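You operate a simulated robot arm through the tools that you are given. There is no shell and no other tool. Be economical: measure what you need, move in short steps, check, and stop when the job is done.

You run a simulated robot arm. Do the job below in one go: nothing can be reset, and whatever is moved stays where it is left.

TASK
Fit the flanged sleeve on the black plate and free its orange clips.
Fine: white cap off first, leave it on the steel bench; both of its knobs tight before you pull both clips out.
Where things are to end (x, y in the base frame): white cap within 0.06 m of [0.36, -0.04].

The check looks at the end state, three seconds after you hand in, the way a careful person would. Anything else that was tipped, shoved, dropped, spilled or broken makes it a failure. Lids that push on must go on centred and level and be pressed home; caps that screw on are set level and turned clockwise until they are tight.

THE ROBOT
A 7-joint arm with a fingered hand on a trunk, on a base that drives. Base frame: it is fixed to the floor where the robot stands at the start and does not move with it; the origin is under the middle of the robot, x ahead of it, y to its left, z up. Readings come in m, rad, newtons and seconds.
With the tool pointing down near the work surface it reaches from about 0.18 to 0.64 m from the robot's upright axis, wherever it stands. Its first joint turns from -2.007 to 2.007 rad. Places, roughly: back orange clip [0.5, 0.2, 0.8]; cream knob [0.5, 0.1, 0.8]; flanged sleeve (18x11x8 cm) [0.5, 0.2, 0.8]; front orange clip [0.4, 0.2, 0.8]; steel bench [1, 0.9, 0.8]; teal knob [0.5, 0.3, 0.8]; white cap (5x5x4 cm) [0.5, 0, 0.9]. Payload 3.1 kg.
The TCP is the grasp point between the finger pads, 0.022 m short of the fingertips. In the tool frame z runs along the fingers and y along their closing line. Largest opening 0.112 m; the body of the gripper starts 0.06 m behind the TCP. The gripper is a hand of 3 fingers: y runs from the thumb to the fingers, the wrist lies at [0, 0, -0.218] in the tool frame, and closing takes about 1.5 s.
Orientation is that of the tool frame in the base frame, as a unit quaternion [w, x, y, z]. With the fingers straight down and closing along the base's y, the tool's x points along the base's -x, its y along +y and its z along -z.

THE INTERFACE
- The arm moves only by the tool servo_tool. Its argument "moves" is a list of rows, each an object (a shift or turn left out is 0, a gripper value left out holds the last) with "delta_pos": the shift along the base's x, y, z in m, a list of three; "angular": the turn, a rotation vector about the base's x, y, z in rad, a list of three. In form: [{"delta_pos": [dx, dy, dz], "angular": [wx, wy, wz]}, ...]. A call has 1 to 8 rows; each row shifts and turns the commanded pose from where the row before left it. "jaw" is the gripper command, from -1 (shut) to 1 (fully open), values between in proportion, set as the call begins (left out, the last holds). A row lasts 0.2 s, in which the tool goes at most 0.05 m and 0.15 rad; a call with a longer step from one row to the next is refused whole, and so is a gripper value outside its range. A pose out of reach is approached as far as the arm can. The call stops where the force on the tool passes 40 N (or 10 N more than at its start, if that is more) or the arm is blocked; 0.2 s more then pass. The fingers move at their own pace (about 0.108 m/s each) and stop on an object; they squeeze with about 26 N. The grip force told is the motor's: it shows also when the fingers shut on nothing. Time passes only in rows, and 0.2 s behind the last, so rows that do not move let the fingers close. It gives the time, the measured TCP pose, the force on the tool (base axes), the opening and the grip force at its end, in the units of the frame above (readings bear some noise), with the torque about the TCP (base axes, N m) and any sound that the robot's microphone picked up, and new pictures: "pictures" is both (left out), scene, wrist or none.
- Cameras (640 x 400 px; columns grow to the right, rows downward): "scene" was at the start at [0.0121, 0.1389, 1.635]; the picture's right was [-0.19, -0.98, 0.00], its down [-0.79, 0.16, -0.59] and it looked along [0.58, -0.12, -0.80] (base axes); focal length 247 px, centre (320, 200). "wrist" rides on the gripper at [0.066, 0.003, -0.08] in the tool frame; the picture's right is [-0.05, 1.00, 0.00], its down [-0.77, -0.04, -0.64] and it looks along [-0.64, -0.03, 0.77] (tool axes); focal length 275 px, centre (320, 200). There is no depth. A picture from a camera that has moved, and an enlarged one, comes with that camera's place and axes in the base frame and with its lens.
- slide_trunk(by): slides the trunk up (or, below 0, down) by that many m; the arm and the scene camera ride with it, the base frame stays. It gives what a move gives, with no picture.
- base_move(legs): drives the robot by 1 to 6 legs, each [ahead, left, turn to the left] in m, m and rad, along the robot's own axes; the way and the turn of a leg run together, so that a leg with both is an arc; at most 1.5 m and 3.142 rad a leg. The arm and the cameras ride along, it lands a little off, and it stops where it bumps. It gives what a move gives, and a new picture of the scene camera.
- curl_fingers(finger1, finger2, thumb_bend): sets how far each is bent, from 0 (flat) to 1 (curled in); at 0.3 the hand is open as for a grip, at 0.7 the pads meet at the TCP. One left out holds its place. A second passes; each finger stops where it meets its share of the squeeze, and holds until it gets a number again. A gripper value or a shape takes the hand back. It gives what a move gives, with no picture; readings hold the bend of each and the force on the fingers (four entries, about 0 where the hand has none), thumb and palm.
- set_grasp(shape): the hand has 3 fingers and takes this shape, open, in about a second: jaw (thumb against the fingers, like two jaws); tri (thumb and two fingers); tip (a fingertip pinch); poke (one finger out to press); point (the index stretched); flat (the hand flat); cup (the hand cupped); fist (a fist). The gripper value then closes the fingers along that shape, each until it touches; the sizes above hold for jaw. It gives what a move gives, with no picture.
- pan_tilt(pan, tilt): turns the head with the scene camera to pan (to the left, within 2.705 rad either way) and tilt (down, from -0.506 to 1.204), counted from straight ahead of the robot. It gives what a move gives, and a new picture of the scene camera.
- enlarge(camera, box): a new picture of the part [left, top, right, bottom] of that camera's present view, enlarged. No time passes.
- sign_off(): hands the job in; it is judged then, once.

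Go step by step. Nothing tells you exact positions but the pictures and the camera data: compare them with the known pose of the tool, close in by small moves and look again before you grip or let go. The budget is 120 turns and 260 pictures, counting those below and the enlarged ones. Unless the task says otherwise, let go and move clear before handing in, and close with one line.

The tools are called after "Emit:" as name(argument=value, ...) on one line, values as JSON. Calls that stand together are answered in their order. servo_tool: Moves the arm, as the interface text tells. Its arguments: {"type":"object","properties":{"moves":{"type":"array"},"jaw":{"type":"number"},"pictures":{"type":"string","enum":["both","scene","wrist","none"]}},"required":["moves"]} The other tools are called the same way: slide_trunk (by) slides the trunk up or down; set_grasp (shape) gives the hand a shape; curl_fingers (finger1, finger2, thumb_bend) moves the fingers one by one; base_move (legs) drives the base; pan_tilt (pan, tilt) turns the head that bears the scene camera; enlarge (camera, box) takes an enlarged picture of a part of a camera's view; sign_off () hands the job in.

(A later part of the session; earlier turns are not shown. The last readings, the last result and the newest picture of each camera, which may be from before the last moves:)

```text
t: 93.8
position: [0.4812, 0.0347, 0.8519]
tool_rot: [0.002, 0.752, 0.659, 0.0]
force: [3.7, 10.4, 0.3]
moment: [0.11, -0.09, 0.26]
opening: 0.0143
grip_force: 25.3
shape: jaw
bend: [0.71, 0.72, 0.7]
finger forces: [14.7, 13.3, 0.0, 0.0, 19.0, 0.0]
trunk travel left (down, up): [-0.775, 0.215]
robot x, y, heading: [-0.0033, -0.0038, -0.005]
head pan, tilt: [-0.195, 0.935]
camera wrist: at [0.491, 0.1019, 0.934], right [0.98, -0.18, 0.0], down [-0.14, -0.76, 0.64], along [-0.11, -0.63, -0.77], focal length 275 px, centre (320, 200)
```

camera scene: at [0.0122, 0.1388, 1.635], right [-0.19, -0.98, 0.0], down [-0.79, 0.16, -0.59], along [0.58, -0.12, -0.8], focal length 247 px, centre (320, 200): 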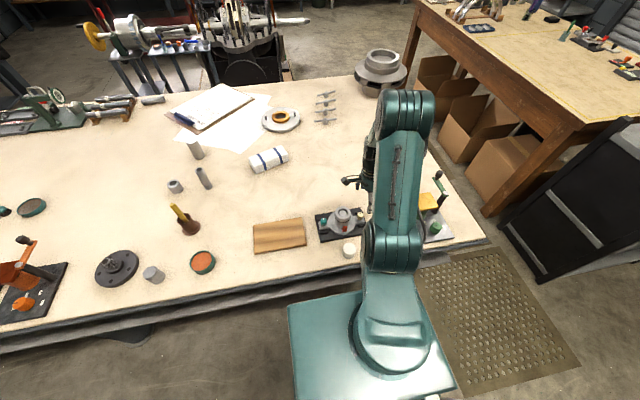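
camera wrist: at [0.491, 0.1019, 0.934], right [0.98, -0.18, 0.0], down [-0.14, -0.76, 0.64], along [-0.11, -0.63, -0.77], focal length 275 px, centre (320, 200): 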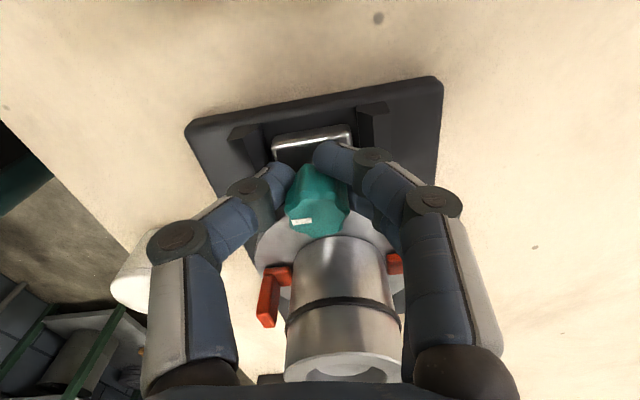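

The pointer lagged again but my grip was slightly off-centre. I recentre (y −3 mm) and apply one more firm turn.

Emit:
servo_tool(moves=[{}, {}, {"delta_pos": [0, 0, 0.02]}, {"delta_pos": [0, -0.003, 0.02]}, {"angular": [0, 0, 0.12]}, {"angular": [0, 0, 0.12]}, {"angular": [0, 0, 0.12]}, {}], jaw=0.1, pictures="wrist")

Emit:
servo_tool(moves=[{"delta_pos": [-0.001, 0, -0.02]}, {"delta_pos": [0, 0, -0.02]}, {}], pictures="none")

Emit:
servo_tool(moves=[{}, {}, {}, {}, {}, {}], jaw=-1, pictures="wrist")

Emit:
servo_tool(moves=[{"angular": [0, 0, -0.1]}, {"angular": [0, 0, -0.1]}, {"angular": [0, 0, -0.1]}, {}], pictures="wrist")

```text
t: 95.6
position: [0.4805, 0.0296, 0.8941]
tool_rot: [0.0, 0.621, 0.784, -0.001]
force: [-0.7, -0.5, 0.3]
moment: [0.0, 0.02, 0.01]
opening: 0.0612
grip_force: 0.1
shape: jaw
bend: [0.72, 0.72, 0.7]
finger forces: [0.0, 0.0, 0.1, 0.1, 0.0, 0.0]
trunk travel left (down, up): [-0.775, 0.215]
robot x, y, heading: [-0.0, -0.0041, -0.001]
head pan, tilt: [-0.195, 0.935]
camera wrist: at [0.4663, 0.0974, 0.9745], right [0.98, 0.18, 0.0], down [0.14, -0.76, 0.64], along [0.12, -0.63, -0.77], focal length 275 px, centre (320, 200)
```

wrist: 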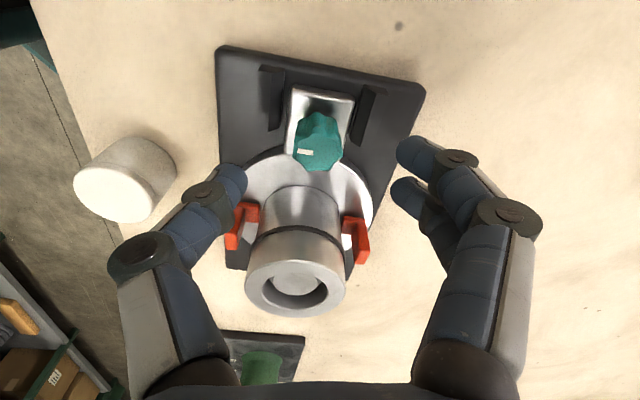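

```text
t: 96.4
position: [0.4799, 0.029, 0.8528]
tool_rot: [0.0, 0.622, 0.783, 0.0]
force: [0.6, 0.2, 0.2]
moment: [0.01, 0.01, -0.03]
opening: 0.0609
grip_force: 0.1
shape: jaw
bend: [0.72, 0.72, 0.7]
finger forces: [0.0, 0.1, 0.1, 0.0, 0.0, 0.1]
trunk travel left (down, up): [-0.775, 0.215]
robot x, y, heading: [0.0021, 0.0008, 0.001]
head pan, tilt: [-0.195, 0.935]
```

```text
t: 97.8
position: [0.4793, 0.0287, 0.8524]
tool_rot: [-0.001, 0.622, 0.783, 0.0]
force: [-0.9, -0.1, 0.5]
moment: [0.01, 0.01, -0.02]
opening: 0.0163
grip_force: 25.8
shape: jaw
bend: [0.72, 0.72, 0.7]
finger forces: [12.3, 11.8, 0.0, 0.1, 23.6, 0.0]
trunk travel left (down, up): [-0.775, 0.215]
robot x, y, heading: [0.0014, 0.0017, -0.001]
head pan, tilt: [-0.195, 0.935]
camera wrist: at [0.466, 0.0963, 0.9334], right [0.98, 0.18, 0.0], down [0.14, -0.76, 0.64], along [0.11, -0.63, -0.77], focal length 275 px, centre (320, 200)
```

wrist: 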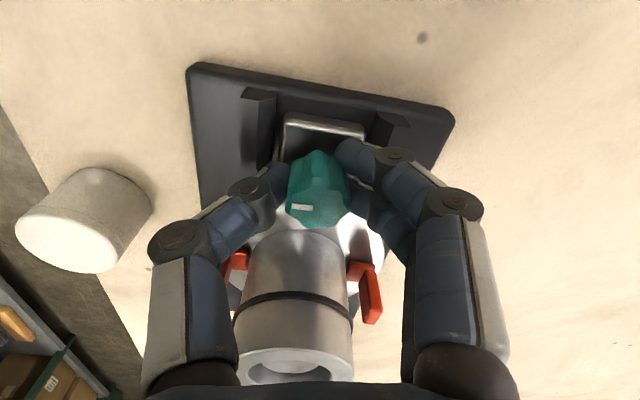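

```text
t: 98.8
position: [0.4798, 0.0302, 0.8542]
tool_rot: [0.0, 0.732, 0.682, -0.001]
force: [0.4, 0.6, -0.9]
moment: [-0.01, -0.03, 0.31]
opening: 0.0157
grip_force: 25.7
shape: jaw
bend: [0.72, 0.72, 0.7]
finger forces: [18.6, 13.5, 0.0, 0.0, 21.7, 0.1]
trunk travel left (down, up): [-0.775, 0.215]
robot x, y, heading: [-0.002, 0.0012, 0.003]
head pan, tilt: [-0.195, 0.935]
camera wrist: at [0.4858, 0.0972, 0.9342], right [0.99, -0.12, 0.0], down [-0.09, -0.77, 0.64], along [-0.08, -0.63, -0.77], focal length 275 px, centre (320, 200)
```

wrist: 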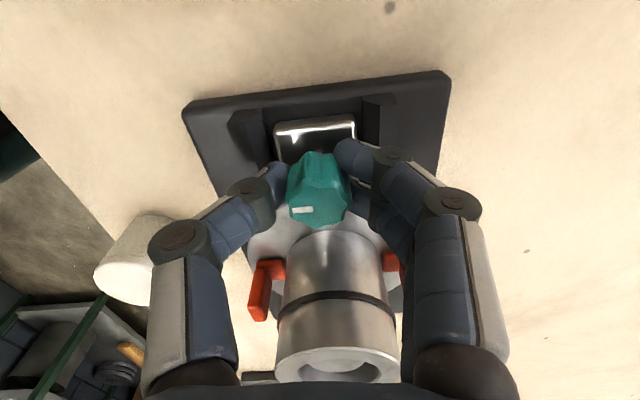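

Well centred now, torque rising. I continue a little.

Emit:
servo_tool(moves=[{"angular": [0, 0, -0.1]}, {"angular": [0, 0, -0.1]}, {"angular": [0, 0, -0.1]}, {}], pictures="wrist")

```text
t: 99.8
position: [0.481, 0.0308, 0.8529]
tool_rot: [0.001, 0.826, 0.564, 0.0]
force: [5.5, 11.3, -0.9]
moment: [0.15, -0.12, 0.41]
opening: 0.0153
grip_force: 26.3
shape: jaw
bend: [0.72, 0.71, 0.7]
finger forces: [24.1, 13.5, 0.0, 0.1, 21.7, 0.0]
trunk travel left (down, up): [-0.775, 0.215]
robot x, y, heading: [-0.0016, -0.0002, -0.006]
head pan, tilt: [-0.195, 0.935]
camera wrist: at [0.505, 0.0943, 0.9338], right [0.91, -0.41, 0.0], down [-0.31, -0.7, 0.64], along [-0.26, -0.58, -0.77], focal length 275 px, centre (320, 200)
```

wrist: 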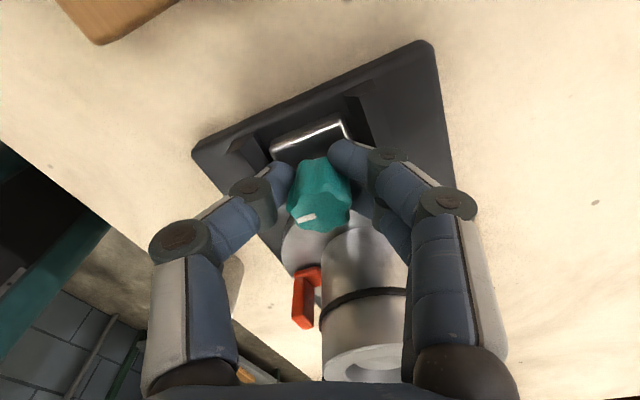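

Emit:
servo_tool(moves=[{}, {}, {"delta_pos": [0, 0, 0.03]}, {"delta_pos": [0, 0, 0.04]}, {"delta_pos": [0, -0.02, 0.02], "angular": [0, 0, 0.12]}, {"delta_pos": [0, -0.02, 0], "angular": [0, 0, 0.12]}, {"delta_pos": [0, -0.02, 0], "angular": [0, 0, 0.08]}, {}], jaw=0.1, pictures="wrist")

Emit:
enlarge(camera="wrist", box=[200, 20, 440, 220])

```text
t: 101.6
position: [0.4795, -0.03, 0.943]
tool_rot: [0.0, 0.725, 0.689, 0.0]
force: [-0.1, -0.3, 0.5]
moment: [-0.01, 0.0, 0.03]
opening: 0.061
grip_force: 0.0
shape: jaw
bend: [0.72, 0.72, 0.7]
finger forces: [0.0, 0.0, 0.1, 0.1, 0.0, 0.0]
trunk travel left (down, up): [-0.775, 0.215]
robot x, y, heading: [-0.0017, -0.0008, 0.003]
head pan, tilt: [-0.195, 0.935]
camera wrist: at [0.4832, 0.0372, 1.0242], right [1.0, -0.1, 0.0], down [-0.07, -0.77, 0.64], along [-0.06, -0.63, -0.77], focal length 275 px, centre (320, 200)
```

wrist: 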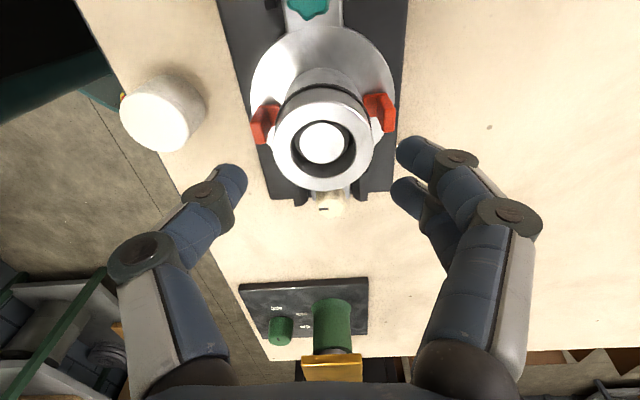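

```text
2.00 times, centred on (320, 120) of wrist
camera zoom: at [0.4832, 0.0372, 1.0242], right [1.0, -0.1, 0.0], down [-0.07, -0.77, 0.64], along [-0.06, -0.63, -0.77], focal length 551 px, centre (320, 360)
```

zoom: 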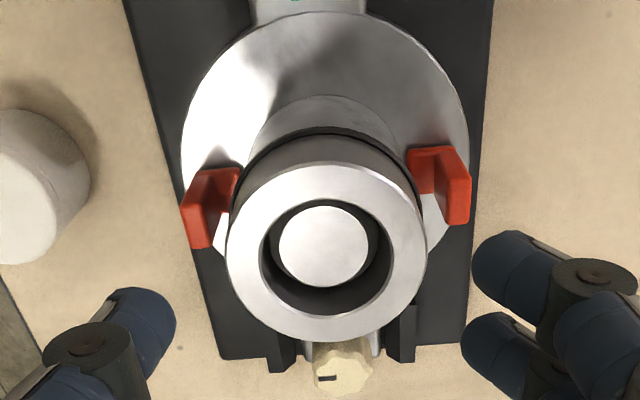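

Cream shows the half-turn. I move aside to inspect the teal pointer and the clips' shape, and try the tip-pinch shape.

Emit:
servo_tool(moves=[{"delta_pos": [-0.03, 0.03, 0.02]}, {"delta_pos": [-0.03, 0.04, 0.01]}, {"delta_pos": [-0.03, 0.04, 0.0]}, {"delta_pos": [0, 0.04, 0.0]}, {"delta_pos": [0, 0.03, 0.0]}], pictures="none")

Emit:
set_grasp(shape="tip")

Emit:
enlarge(camera="scene", box=[310, 195, 374, 235])

Emit:
enlarge(camera="wrist", box=[0, 0, 640, 400])

```text
refused: row 2 steps farther than a row can; nothing moved
```

```text
t: 102.5
position: [0.4798, -0.032, 0.9431]
tool_rot: [-0.001, 0.725, 0.688, 0.0]
force: [0.6, 0.2, -0.3]
moment: [0.02, 0.0, 0.0]
opening: 0.1121
grip_force: 0.1
shape: tip
bend: [0.3, 0.3, 0.3]
finger forces: [0.1, 0.1, 0.0, 0.0, 0.0, 0.1]
trunk travel left (down, up): [-0.775, 0.215]
robot x, y, heading: [-0.0021, -0.0028, 0.004]
head pan, tilt: [-0.195, 0.935]
```

```text
10.00 times, centred on (342, 215) of scene
camera zoom: at [0.0122, 0.139, 1.635], right [-0.19, -0.98, 0.0], down [-0.79, 0.16, -0.59], along [0.58, -0.12, -0.8], focal length 2470 px, centre (100, 50)
```

zoom: 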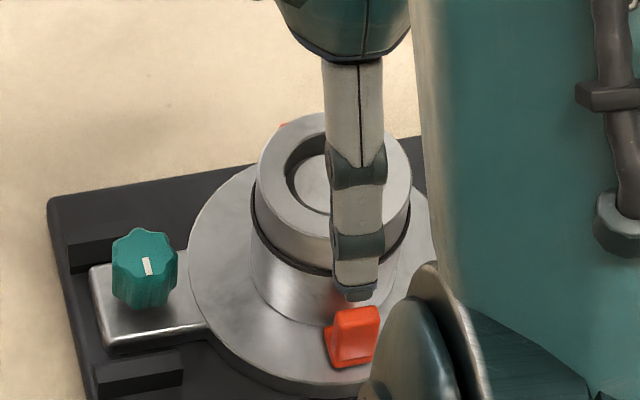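

```text
1.00 times, centred on (320, 200) of wrist (not enlarged: the box is as wide or as high as the picture)
camera zoom: at [0.4833, 0.0368, 1.0242], right [1.0, -0.1, 0.0], down [-0.08, -0.77, 0.64], along [-0.06, -0.63, -0.77], focal length 275 px, centre (320, 200)
```

zoom: 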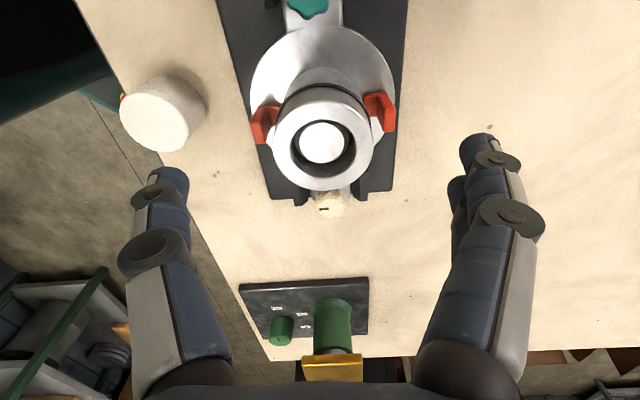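

The teal pointer now faces the robot (half a turn), same as cream. I move away and see how the tip pinch closes.

Emit:
servo_tool(moves=[{"delta_pos": [-0.02, 0.03, 0.02]}, {"delta_pos": [-0.02, 0.03, 0.02]}, {"delta_pos": [-0.02, 0.035, 0.0]}, {"delta_pos": [-0.02, 0.035, 0.0]}, {"delta_pos": [0, 0.04, 0.0]}, {}], jaw=-0.5, pictures="both")

Emit:
enlarge(camera="scene", box=[310, 195, 374, 235])

Emit:
enlarge(camera="wrist", box=[230, 60, 390, 160])

```text
t: 103.9
position: [0.3994, 0.1399, 0.9842]
tool_rot: [0.0, 0.725, 0.688, 0.0]
force: [-0.2, -0.7, -0.1]
moment: [0.02, 0.0, -0.04]
opening: 0.0284
grip_force: 0.1
shape: tip
bend: [0.73, 0.73, 0.7]
finger forces: [0.1, 0.0, 0.0, 0.0, 0.1, 0.0]
trunk travel left (down, up): [-0.775, 0.215]
robot x, y, heading: [0.0013, 0.0025, -0.004]
head pan, tilt: [-0.195, 0.935]
camera scene: at [0.0121, 0.1377, 1.6351], right [-0.2, -0.98, 0.0], down [-0.79, 0.16, -0.59], along [0.58, -0.12, -0.8], focal length 247 px, centre (320, 200)
camera wrist: at [0.4044, 0.2083, 1.0642], right [1.0, -0.1, 0.0], down [-0.08, -0.77, 0.64], along [-0.06, -0.63, -0.77], focal length 275 px, centre (320, 200)
```

scene: 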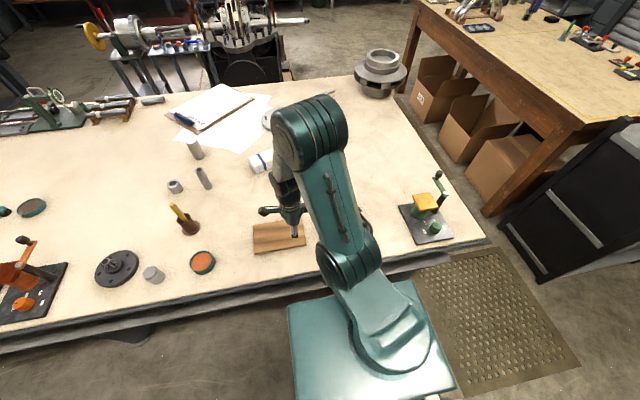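
wrist: 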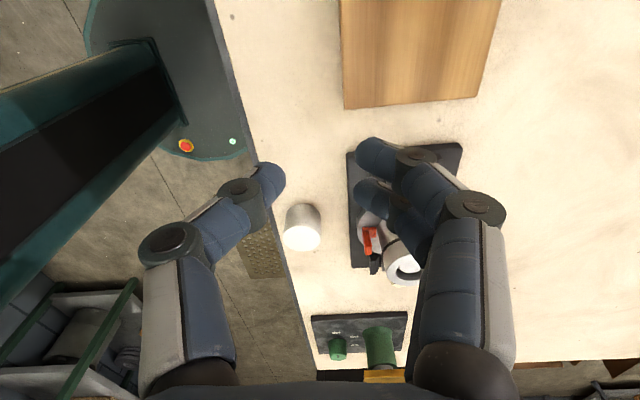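

```text
10.00 times, centred on (342, 215) of scene
camera zoom: at [0.0121, 0.1377, 1.6351], right [-0.2, -0.98, 0.0], down [-0.79, 0.16, -0.59], along [0.58, -0.12, -0.8], focal length 2470 px, centre (100, 50)
```

zoom: 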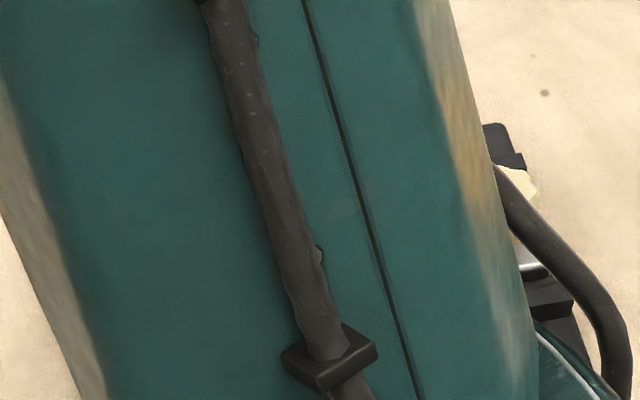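

```text
4.00 times, centred on (310, 110) of wrist
camera zoom: at [0.4044, 0.2083, 1.0642], right [1.0, -0.1, 0.0], down [-0.08, -0.77, 0.64], along [-0.06, -0.63, -0.77], focal length 1101 px, centre (360, 560)
```

zoom: 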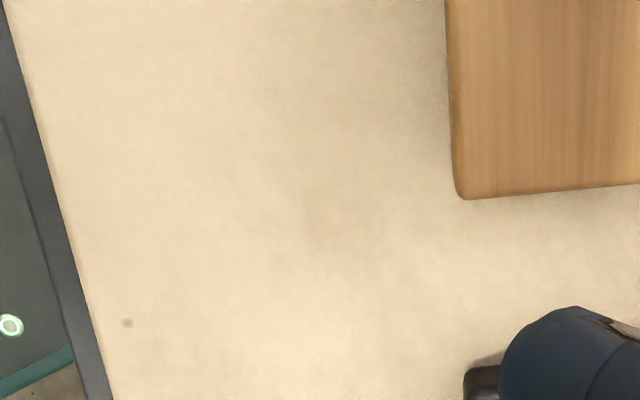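

The tip shape still uses both fingers. I'll use jaw with the hand's fingers closing along y, offset outward so only the clip tab is pinched. I rotate back and view the front clip from the robot side.

Emit:
set_grasp(shape="jaw")

Emit:
servo_tool(moves=[{"delta_pos": [0, -0.022, 0], "angular": [0, 0, 0.145]}, {"delta_pos": [0, -0.022, 0], "angular": [0, 0, 0.145]}, {"delta_pos": [0, -0.022, 0], "angular": [0, 0, 0.145]}, {"delta_pos": [0, -0.022, 0], "angular": [0, 0, 0.145]}, {"delta_pos": [0, -0.022, 0], "angular": [0, 0, 0.145]}, {"delta_pos": [0, -0.022, 0], "angular": [0, 0, 0.145]}, {"delta_pos": [0, -0.022, 0], "angular": [0, 0, 0.145]}, {"delta_pos": [0, -0.024, 0], "angular": [0, 0, 0.145]}], pictures="none")

Emit:
servo_tool(moves=[{"angular": [0, 0, 0.145]}, {"angular": [0, 0, 0.145]}, {"delta_pos": [0.02, 0, -0.02], "angular": [0, 0, 0.14]}, {"delta_pos": [0.01, 0, -0.03]}, {}], jaw=0.3, pictures="wrist")

Emit:
enlarge(camera="wrist", box=[220, 60, 420, 210])

```text
t: 104.8
position: [0.4005, 0.1401, 0.9837]
tool_rot: [0.001, 0.725, 0.689, 0.0]
force: [-0.4, -1.2, 0.1]
moment: [0.01, 0.04, 0.0]
opening: 0.112
grip_force: 0.0
shape: jaw
bend: [0.3, 0.3, 0.3]
finger forces: [0.1, 0.0, 0.0, 0.0, 0.1, 0.0]
trunk travel left (down, up): [-0.775, 0.215]
robot x, y, heading: [0.0009, 0.0008, -0.001]
head pan, tilt: [-0.195, 0.935]
```

```text
t: 106.6
position: [0.399, -0.0396, 0.9832]
tool_rot: [0.0, 0.228, 0.974, 0.0]
force: [0.2, 0.1, 0.1]
moment: [-0.01, 0.03, 0.02]
opening: 0.1118
grip_force: 0.1
shape: jaw
bend: [0.3, 0.3, 0.3]
finger forces: [0.1, 0.0, 0.0, 0.0, 0.0, 0.1]
trunk travel left (down, up): [-0.775, 0.215]
robot x, y, heading: [-0.0015, -0.0016, 0.005]
head pan, tilt: [-0.195, 0.935]
```

```text
t: 107.8
position: [0.4309, -0.0384, 0.9341]
tool_rot: [0.0, 0.016, 1.0, 0.0]
force: [0.6, 0.1, -0.4]
moment: [0.01, 0.04, -0.01]
opening: 0.0731
grip_force: 0.1
shape: jaw
bend: [0.7, 0.7, 0.67]
finger forces: [0.1, 0.0, 0.0, 0.0, 0.0, 0.0]
trunk travel left (down, up): [-0.775, 0.215]
robot x, y, heading: [-0.001, -0.0026, 0.001]
head pan, tilt: [-0.195, 0.935]
camera wrist: at [0.3621, -0.0318, 1.0138], right [0.08, 1.0, 0.0], down [0.77, -0.06, 0.64], along [0.63, -0.05, -0.77], focal length 275 px, centre (320, 200)
```

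wrist: 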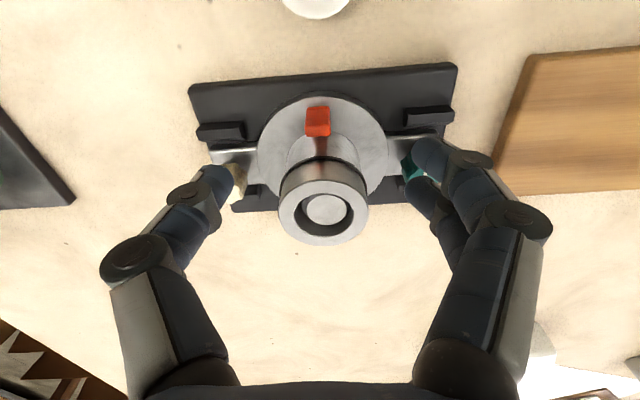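

```text
2.67 times, centred on (320, 135) of wrist
camera zoom: at [0.3621, -0.0318, 1.0138], right [0.08, 1.0, 0.0], down [0.77, -0.06, 0.64], along [0.63, -0.05, -0.77], focal length 734 px, centre (320, 373)
```

zoom: 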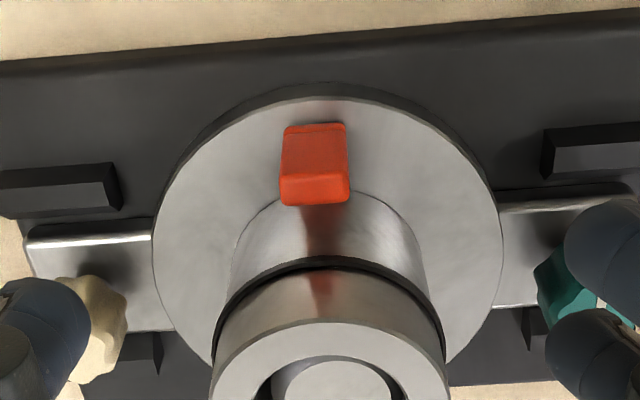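

The front tab is about 16 mm wide at (0.443, -0.039), z 0.812–0.844. I'll pinch with thumb plus the inner finger only; first I find which finger is which.

Emit:
curl_fingers(finger1=0.1, finger2=0.6, thumb_bend=0.6)

Emit:
enlarge(camera="wrist", box=[0, 0, 640, 400])

```text
t: 108.8
position: [0.4307, -0.0401, 0.9321]
tool_rot: [0.0, 0.016, 1.0, 0.0]
force: [0.7, 0.3, -0.1]
moment: [-0.02, 0.01, -0.02]
opening: 0.087
grip_force: 0.1
shape: fingers
bend: [0.1, 0.6, 0.6]
finger forces: [0.0, 0.1, 0.0, 0.1, 0.1, 0.1]
trunk travel left (down, up): [-0.775, 0.215]
robot x, y, heading: [-0.0015, 0.0002, -0.001]
head pan, tilt: [-0.195, 0.935]
```

```text
1.00 times, centred on (320, 200) of wrist (not enlarged: the box is as wide or as high as the picture)
camera zoom: at [0.3624, -0.0318, 1.0139], right [0.08, 1.0, 0.0], down [0.77, -0.06, 0.64], along [0.63, -0.05, -0.77], focal length 275 px, centre (320, 200)
```

zoom: 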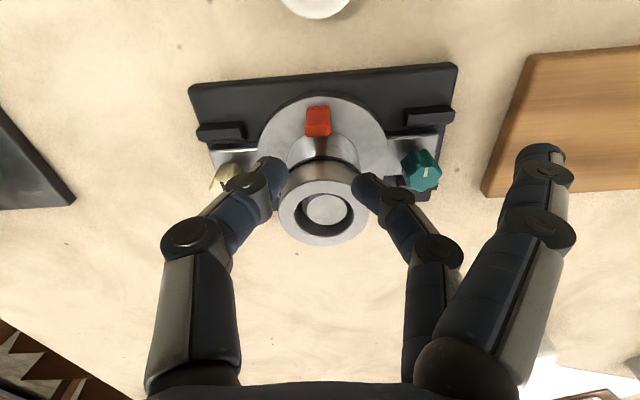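

Finger1 is the outer one. I keep it half open and descend with thumb and finger2 straddling the tab.

Emit:
curl_fingers(finger1=0.4, finger2=0.6, thumb_bend=0.6)

Emit:
servo_tool(moves=[{"delta_pos": [0.002, 0, -0.04]}, {"delta_pos": [0, 0, -0.035]}, {}], pictures="wrist")

Emit:
enlarge(camera="scene", box=[310, 195, 374, 235])

```text
t: 109.8
position: [0.4297, -0.0395, 0.9337]
tool_rot: [0.001, 0.016, 1.0, 0.001]
force: [0.0, -0.3, 0.1]
moment: [0.01, 0.0, -0.01]
opening: 0.0556
grip_force: 0.0
shape: fingers
bend: [0.4, 0.6, 0.6]
finger forces: [0.1, 0.1, 0.0, 0.0, 0.1, 0.0]
trunk travel left (down, up): [-0.775, 0.215]
robot x, y, heading: [0.0023, -0.0017, -0.001]
head pan, tilt: [-0.195, 0.935]
```

```text
t: 110.6
position: [0.4323, -0.0387, 0.8572]
tool_rot: [0.0, 0.016, 1.0, 0.0]
force: [0.1, 0.3, 0.4]
moment: [0.0, -0.01, 0.01]
opening: 0.0558
grip_force: 0.0
shape: fingers
bend: [0.4, 0.6, 0.6]
finger forces: [0.0, 0.0, 0.1, 0.0, 0.1, 0.0]
trunk travel left (down, up): [-0.775, 0.215]
robot x, y, heading: [0.0002, 0.0004, 0.002]
head pan, tilt: [-0.195, 0.935]
camera wrist: at [0.3641, -0.0309, 0.938], right [0.08, 1.0, 0.0], down [0.77, -0.06, 0.64], along [0.63, -0.05, -0.77], focal length 275 px, centre (320, 200)
```

wrist: 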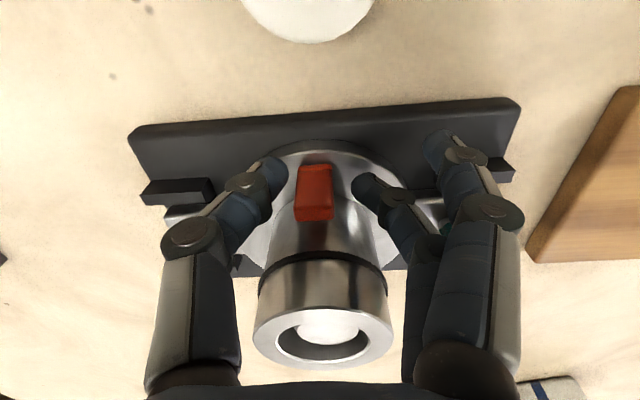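

```text
10.00 times, centred on (342, 215) of scene
camera zoom: at [0.0118, 0.139, 1.635], right [-0.19, -0.98, 0.0], down [-0.79, 0.16, -0.59], along [0.58, -0.12, -0.8], focal length 2470 px, centre (100, 50)
```

zoom: 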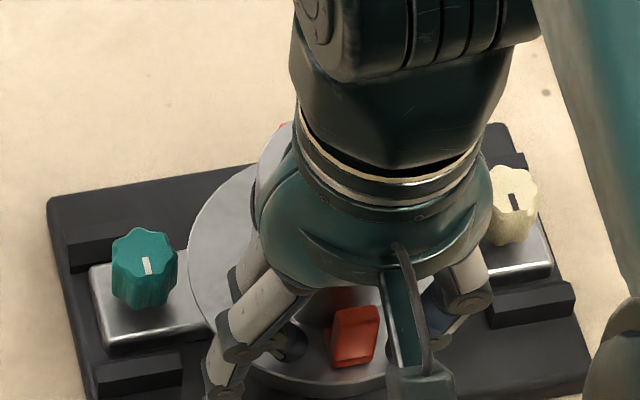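

The tab sits between thumb and finger2. I move 5 mm inward, lower to overlap it, and close those two.

Emit:
servo_tool(moves=[{"delta_pos": [0.003, -0.001, -0.008]}, {"delta_pos": [0.002, 0, -0.007]}, {}], pictures="none")

Emit:
curl_fingers(finger1=0.4, finger2=0.85, thumb_bend=0.85)

Emit:
enlarge(camera="wrist", box=[200, 80, 440, 230])

```text
t: 111.0
position: [0.4327, -0.0398, 0.8532]
tool_rot: [0.003, 0.017, 1.0, -0.001]
force: [-4.9, -0.6, 36.3]
moment: [-0.24, -0.04, -0.02]
opening: 0.055
grip_force: 18.3
shape: fingers
bend: [0.4, 0.63, 0.62]
finger forces: [0.1, 13.3, 0.0, 0.1, 23.3, 0.0]
trunk travel left (down, up): [-0.775, 0.215]
robot x, y, heading: [-0.0032, -0.0018, -0.002]
head pan, tilt: [-0.195, 0.935]
stopped in row 2: the force on the tool passed its limit at 45 N (the readings are from after the stop); the commanded pose is now the measured one
```

```text
t: 112.0
position: [0.4362, -0.042, 0.8508]
tool_rot: [0.001, 0.017, 1.0, 0.0]
force: [-3.4, -13.3, -0.1]
moment: [-0.14, 0.02, 0.07]
opening: 0.0468
grip_force: 15.3
shape: fingers
bend: [0.4, 0.73, 0.7]
finger forces: [0.0, 8.9, 0.0, 0.0, 22.0, 0.1]
trunk travel left (down, up): [-0.775, 0.215]
robot x, y, heading: [0.0018, 0.0027, 0.005]
head pan, tilt: [-0.195, 0.935]
```

```text
2.67 times, centred on (320, 155) of wrist
camera zoom: at [0.3669, -0.0341, 0.9321], right [0.08, 1.0, 0.0], down [0.77, -0.06, 0.64], along [0.63, -0.05, -0.77], focal length 734 px, centre (320, 320)
```

zoom: 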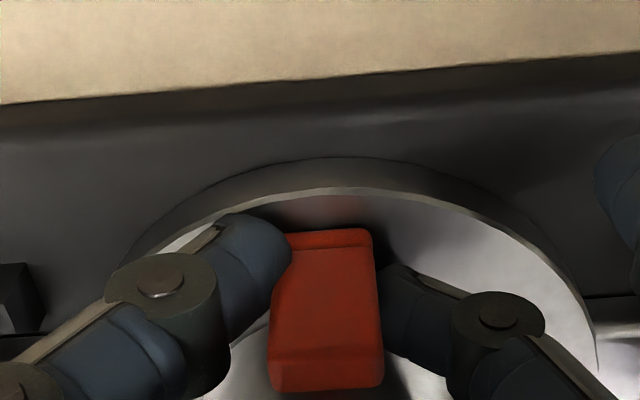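

Thumb and finger2 hold the tab (the tips reached the flange, so I'm low enough). I ease up slightly and pull toward −x.

Emit:
servo_tool(moves=[{"delta_pos": [0, -0.001, 0.001]}, {"delta_pos": [-0.005, 0, 0]}, {"delta_pos": [-0.005, 0, 0]}, {"delta_pos": [-0.005, 0, 0]}, {"delta_pos": [-0.005, 0, 0]}, {}], pictures="wrist")

Emit:
enlarge(camera="wrist", box=[200, 80, 440, 230])

```text
t: 113.4
position: [0.4154, -0.0396, 0.8521]
tool_rot: [0.001, 0.015, 1.0, 0.0]
force: [-1.1, 7.7, -0.6]
moment: [0.12, -0.04, 0.1]
opening: 0.0288
grip_force: 5.7
shape: fingers
bend: [0.4, 0.74, 0.84]
finger forces: [0.0, 9.8, 0.0, 0.0, 1.8, 0.1]
trunk travel left (down, up): [-0.775, 0.215]
robot x, y, heading: [-0.0003, 0.0022, 0.004]
head pan, tilt: [-0.195, 0.935]
camera wrist: at [0.3472, -0.0311, 0.9333], right [0.08, 1.0, 0.0], down [0.77, -0.06, 0.64], along [0.64, -0.05, -0.77], focal length 275 px, centre (320, 200)
```

wrist: 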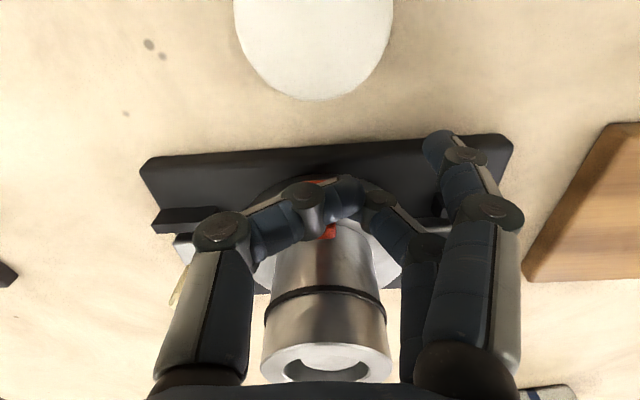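

```text
2.67 times, centred on (320, 155) of wrist
camera zoom: at [0.3472, -0.0311, 0.9333], right [0.08, 1.0, 0.0], down [0.77, -0.06, 0.64], along [0.64, -0.05, -0.77], focal length 734 px, centre (320, 320)
```

zoom: 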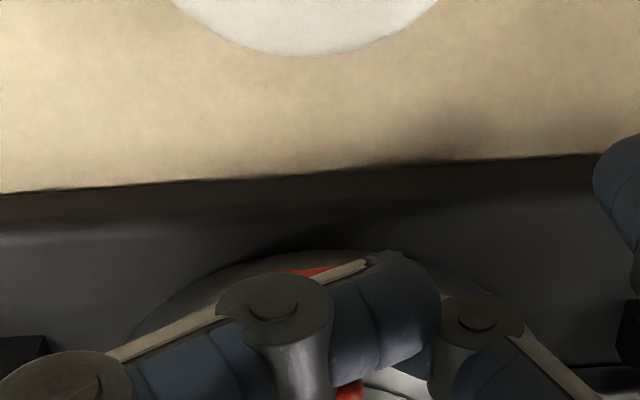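

The tab slipped out of a poor grip: a side view says the tabs lie 42–50 mm from the tube axis (x ≈ 0.432–0.440), so I was too far inward. I reopen, rise and realign.

Emit:
curl_fingers(finger1=0.4, finger2=0.55, thumb_bend=0.55)

Emit:
servo_tool(moves=[{"delta_pos": [0, 0, 0.03]}, {"delta_pos": [0.014, 0, 0.0]}, {}], pictures="wrist")

Emit:
enlarge(camera="scene", box=[310, 195, 374, 235])

Emit:
enlarge(camera="wrist", box=[220, 80, 420, 230])

```text
t: 114.4
position: [0.4169, -0.04, 0.8529]
tool_rot: [0.001, 0.016, 1.0, 0.0]
force: [0.4, 0.2, 0.4]
moment: [-0.01, 0.02, 0.0]
opening: 0.0621
grip_force: 0.0
shape: fingers
bend: [0.4, 0.55, 0.55]
finger forces: [0.0, 0.0, 0.0, 0.1, 0.0, 0.1]
trunk travel left (down, up): [-0.775, 0.215]
robot x, y, heading: [0.0042, 0.0004, 0.004]
head pan, tilt: [-0.195, 0.935]
```

```text
t: 115.2
position: [0.43, -0.0416, 0.8827]
tool_rot: [0.002, 0.016, 1.0, 0.0]
force: [-1.3, 0.1, -0.4]
moment: [-0.01, 0.03, -0.05]
opening: 0.0625
grip_force: 0.1
shape: fingers
bend: [0.4, 0.55, 0.55]
finger forces: [0.0, 0.0, 0.1, 0.0, 0.0, 0.0]
trunk travel left (down, up): [-0.775, 0.215]
robot x, y, heading: [-0.0006, -0.0045, 0.0]
head pan, tilt: [-0.195, 0.935]
camera wrist: at [0.3609, -0.0335, 0.9638], right [0.08, 1.0, 0.0], down [0.77, -0.06, 0.64], along [0.64, -0.05, -0.77], focal length 275 px, centre (320, 200)
```

wrist: 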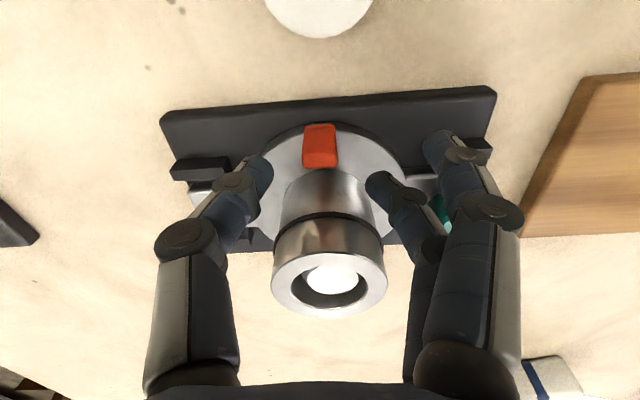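

```text
10.00 times, centred on (342, 215) of scene
camera zoom: at [0.0115, 0.1387, 1.635], right [-0.2, -0.98, 0.0], down [-0.79, 0.16, -0.59], along [0.58, -0.12, -0.8], focal length 2470 px, centre (100, 50)
```

zoom: 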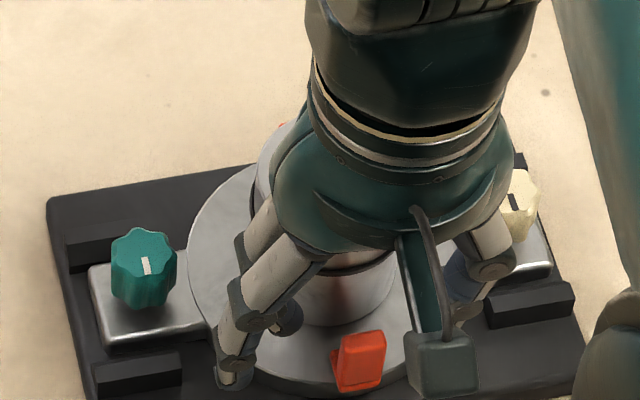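

```text
2.67 times, centred on (320, 155) of wrist
camera zoom: at [0.3609, -0.0335, 0.9638], right [0.08, 1.0, 0.0], down [0.77, -0.06, 0.64], along [0.64, -0.05, -0.77], focal length 734 px, centre (320, 320)
```

zoom: 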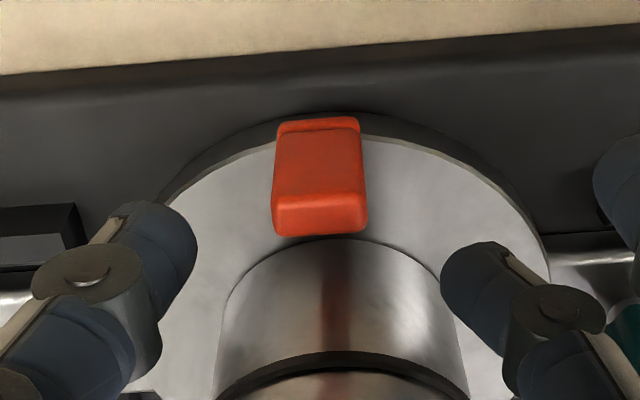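

The first pull did draw the clip out partway. I realign at x ≈ 0.425 and grip it again.

Emit:
servo_tool(moves=[{"delta_pos": [-0.005, 0.001, -0.015]}, {"delta_pos": [0, 0, -0.013]}, {}], pictures="wrist")

Emit:
curl_fingers(finger1=0.4, finger2=0.85, thumb_bend=0.85)

Emit:
enlarge(camera="wrist", box=[200, 80, 440, 230])

```text
t: 116.0
position: [0.4229, -0.0389, 0.8559]
tool_rot: [0.002, 0.016, 1.0, 0.0]
force: [-0.6, 0.5, 4.8]
moment: [0.11, -0.07, 0.0]
opening: 0.0622
grip_force: 2.2
shape: fingers
bend: [0.4, 0.56, 0.55]
finger forces: [0.1, 4.9, 0.0, 0.0, 0.0, 0.1]
trunk travel left (down, up): [-0.775, 0.215]
robot x, y, heading: [-0.0005, 0.0005, 0.001]
head pan, tilt: [-0.195, 0.935]
camera wrist: at [0.3547, -0.0322, 0.9359], right [0.08, 1.0, 0.0], down [0.77, -0.06, 0.64], along [0.64, -0.05, -0.77], focal length 275 px, centre (320, 200)
```

wrist: 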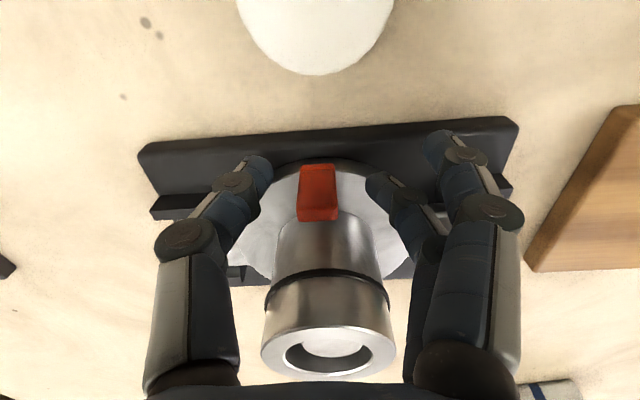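

```text
t: 117.0
position: [0.4234, -0.0417, 0.8551]
tool_rot: [0.0, 0.017, 1.0, 0.0]
force: [0.2, -11.8, 0.1]
moment: [-0.14, 0.01, 0.01]
opening: 0.0467
grip_force: 13.5
shape: fingers
bend: [0.4, 0.71, 0.69]
finger forces: [0.0, 8.0, 0.0, 0.0, 20.0, 0.0]
trunk travel left (down, up): [-0.775, 0.215]
robot x, y, heading: [0.0011, -0.0019, 0.006]
head pan, tilt: [-0.195, 0.935]
```

```text
2.67 times, centred on (320, 155) of wrist
camera zoom: at [0.3555, -0.034, 0.9353], right [0.08, 1.0, 0.0], down [0.77, -0.06, 0.64], along [0.63, -0.05, -0.77], focal length 734 px, centre (320, 320)
```

zoom: 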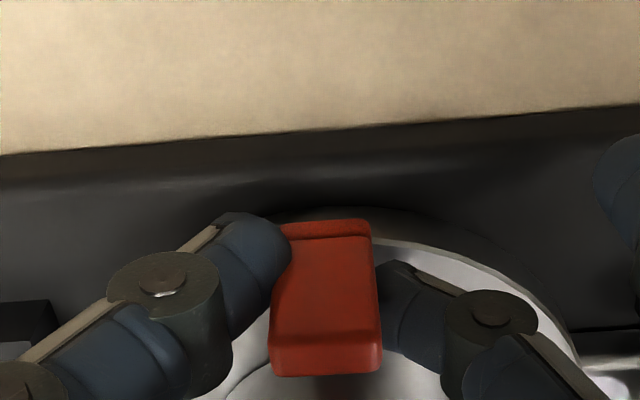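

The grip is the same as before. I pull again in small steps.

Emit:
servo_tool(moves=[{"delta_pos": [-0.003, 0, 0.0]}, {"delta_pos": [-0.003, 0, 0]}, {"delta_pos": [-0.003, 0, 0]}, {"delta_pos": [-0.003, 0, 0]}, {}], pictures="wrist")

```text
t: 118.2
position: [0.4115, -0.0379, 0.8546]
tool_rot: [0.0, 0.015, 1.0, -0.001]
force: [3.1, 9.5, 0.1]
moment: [0.14, -0.06, 0.09]
opening: 0.0281
grip_force: 4.9
shape: fingers
bend: [0.4, 0.72, 0.84]
finger forces: [0.0, 10.2, 0.0, 0.0, 0.0, 0.1]
trunk travel left (down, up): [-0.775, 0.215]
robot x, y, heading: [-0.0043, 0.0031, -0.004]
head pan, tilt: [-0.195, 0.935]
camera wrist: at [0.3445, -0.0302, 0.9354], right [0.08, 1.0, 0.0], down [0.77, -0.06, 0.64], along [0.64, -0.05, -0.77], focal length 275 px, centre (320, 200)
```

wrist: 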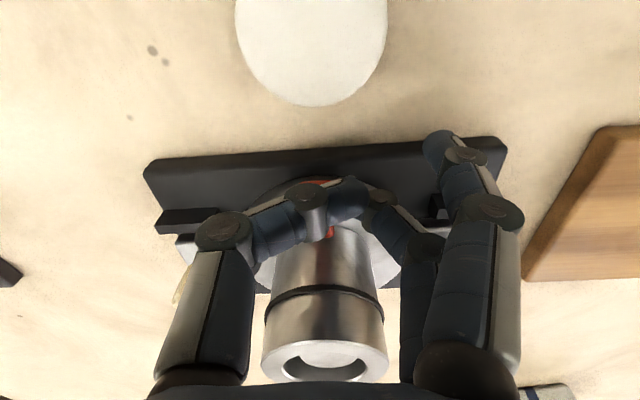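

Slipped again; the thumb rides too near the tab's outer edge. I open and look at how far it has come.

Emit:
curl_fingers(finger1=0.55, finger2=0.55, thumb_bend=0.55)

Emit:
servo_tool(moves=[{"delta_pos": [0, 0, 0.03]}, {"delta_pos": [0.01, 0, 0.0]}, {}], pictures="wrist")

Emit:
enlarge(camera="wrist", box=[220, 80, 420, 230])

Emit:
enlarge(camera="scene", box=[310, 195, 374, 235])

```text
t: 119.2
position: [0.4128, -0.04, 0.8556]
tool_rot: [0.001, 0.017, 1.0, 0.0]
force: [-0.7, -0.4, -0.2]
moment: [0.01, -0.01, 0.05]
opening: 0.041
grip_force: 0.0
shape: fingers
bend: [0.55, 0.55, 0.55]
finger forces: [0.0, 0.1, 0.1, 0.0, 0.1, 0.0]
trunk travel left (down, up): [-0.775, 0.215]
robot x, y, heading: [0.0034, 0.0009, 0.001]
head pan, tilt: [-0.195, 0.935]
```

```text
t: 120.0
position: [0.4214, -0.0398, 0.8868]
tool_rot: [0.002, 0.016, 1.0, 0.0]
force: [0.0, 0.0, -0.2]
moment: [0.02, 0.0, 0.0]
opening: 0.041
grip_force: 0.0
shape: fingers
bend: [0.55, 0.55, 0.55]
finger forces: [0.0, 0.0, 0.0, 0.0, 0.0, 0.0]
trunk travel left (down, up): [-0.775, 0.215]
robot x, y, heading: [0.0016, 0.0017, -0.004]
head pan, tilt: [-0.195, 0.935]
camera wrist: at [0.3538, -0.0322, 0.9669], right [0.08, 1.0, 0.0], down [0.77, -0.06, 0.64], along [0.64, -0.05, -0.77], focal length 275 px, centre (320, 200)
```

wrist: 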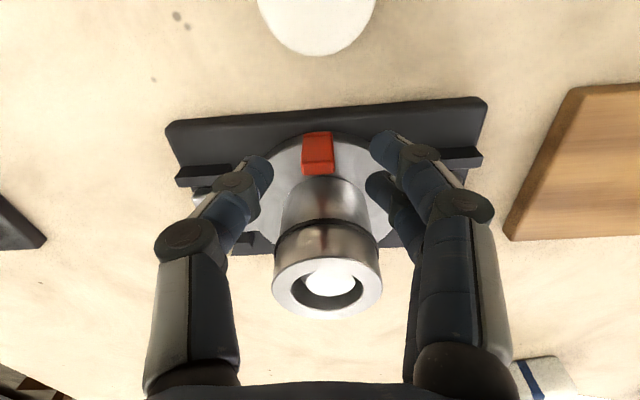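

```text
2.67 times, centred on (320, 155) of wrist
camera zoom: at [0.3538, -0.0322, 0.9669], right [0.08, 1.0, 0.0], down [0.77, -0.06, 0.64], along [0.64, -0.05, -0.77], focal length 734 px, centre (320, 320)
```

zoom: 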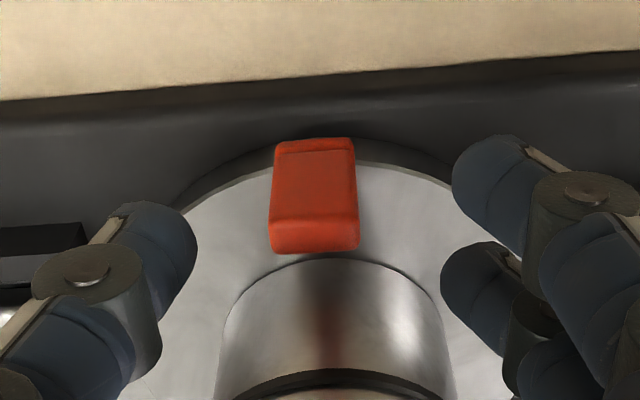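

```text
10.00 times, centred on (342, 215) of scene
camera zoom: at [0.0116, 0.1389, 1.635], right [-0.19, -0.98, 0.0], down [-0.79, 0.16, -0.59], along [0.58, -0.12, -0.8], focal length 2470 px, centre (100, 50)
```

zoom: 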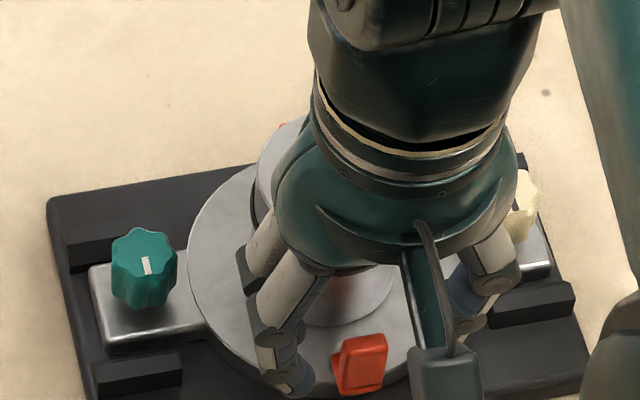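

It came a bit farther. This time I place the TCP right over the tab (x ≈ 0.432) and close all fingers with the full squeeze.

Emit:
servo_tool(moves=[{"delta_pos": [0.0105, 0.0, -0.01]}, {"delta_pos": [0, 0, -0.019]}, {}], pictures="wrist")

Emit:
servo_tool(moves=[{}, {}, {}, {}, {}], jaw=-1, pictures="wrist")

Emit:
enlarge(camera="wrist", box=[200, 80, 440, 230])

```text
t: 120.8
position: [0.4323, -0.0397, 0.8552]
tool_rot: [0.002, 0.017, 1.0, 0.001]
force: [-0.5, -0.1, 0.7]
moment: [0.02, 0.02, 0.01]
opening: 0.0412
grip_force: 0.4
shape: fingers
bend: [0.55, 0.55, 0.55]
finger forces: [0.0, 0.6, 0.1, 0.0, 0.0, 0.1]
trunk travel left (down, up): [-0.775, 0.215]
robot x, y, heading: [0.0008, -0.0041, 0.001]
head pan, tilt: [-0.195, 0.935]
camera wrist: at [0.3644, -0.0326, 0.9363], right [0.08, 1.0, 0.0], down [0.77, -0.06, 0.64], along [0.64, -0.05, -0.77], focal length 275 px, centre (320, 200)
```

wrist: 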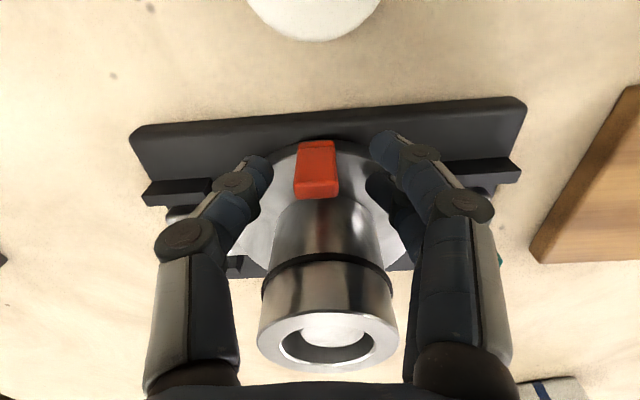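

```text
t: 122.0
position: [0.4343, -0.0411, 0.8558]
tool_rot: [0.002, 0.017, 1.0, 0.001]
force: [8.7, -8.6, 6.2]
moment: [-0.3, -0.25, 0.0]
opening: 0.0
grip_force: 26.2
shape: jaw
bend: [0.66, 0.68, 0.66]
finger forces: [14.2, 0.0, 0.0, 0.0, 48.7, 0.0]
trunk travel left (down, up): [-0.775, 0.215]
robot x, y, heading: [0.0029, -0.0041, 0.002]
head pan, tilt: [-0.195, 0.935]
camera wrist: at [0.3656, -0.0339, 0.9362], right [0.08, 1.0, 0.0], down [0.77, -0.06, 0.64], along [0.64, -0.05, -0.77], focal length 275 px, centre (320, 200)
```

wrist: 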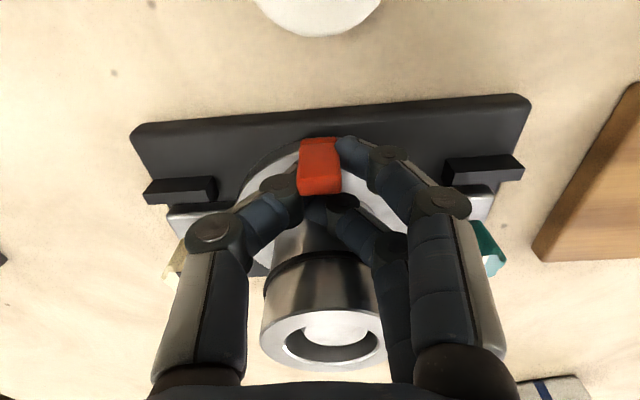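

```text
2.67 times, centred on (320, 155) of wrist
camera zoom: at [0.3656, -0.0339, 0.9362], right [0.08, 1.0, 0.0], down [0.77, -0.06, 0.64], along [0.64, -0.05, -0.77], focal length 734 px, centre (320, 320)
```

zoom: 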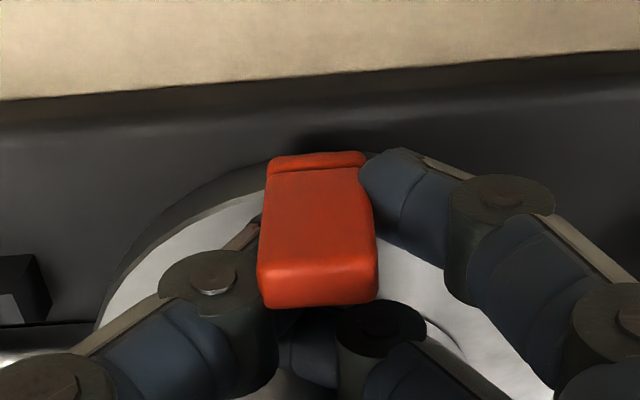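

Finger2 has slipped in behind the tab — a proper hook. I pull toward −x.

Emit:
servo_tool(moves=[{"delta_pos": [-0.005, 0, 0]}, {"delta_pos": [-0.005, 0, 0]}, {"delta_pos": [-0.005, 0, 0]}, {"delta_pos": [-0.005, 0, 0]}, {}], pictures="wrist")

Emit:
enlarge(camera="wrist", box=[200, 80, 440, 230])

```text
t: 122.6
position: [0.4333, -0.0414, 0.8557]
tool_rot: [0.012, 0.017, 1.0, 0.001]
force: [12.2, -6.7, -0.1]
moment: [-0.29, -0.21, 0.07]
opening: 0.0
grip_force: 26.3
shape: jaw
bend: [0.66, 0.68, 0.66]
finger forces: [13.6, 0.0, 0.0, 0.0, 49.5, 0.0]
trunk travel left (down, up): [-0.775, 0.215]
robot x, y, heading: [0.0026, 0.003, 0.002]
head pan, tilt: [-0.195, 0.935]
stopped in row 3: the force on the tool passed its limit at 43 N (the readings are from after the stop); the commanded pose is now the measured one
camera wrist: at [0.3627, -0.0336, 0.9353], right [0.08, 1.0, 0.0], down [0.75, -0.06, 0.65], along [0.65, -0.05, -0.76], focal length 275 px, centre (320, 200)
```

wrist: 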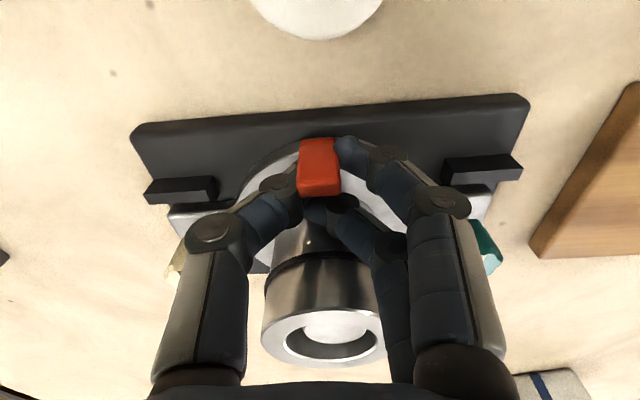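

```text
2.67 times, centred on (320, 155) of wrist
camera zoom: at [0.3627, -0.0336, 0.9353], right [0.08, 1.0, 0.0], down [0.75, -0.06, 0.65], along [0.65, -0.05, -0.76], focal length 734 px, centre (320, 320)
```

zoom: 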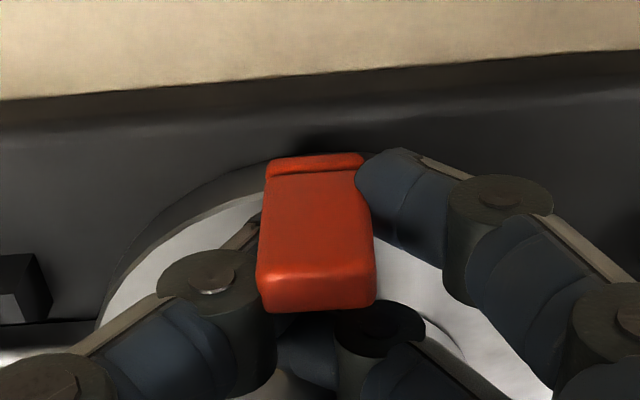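

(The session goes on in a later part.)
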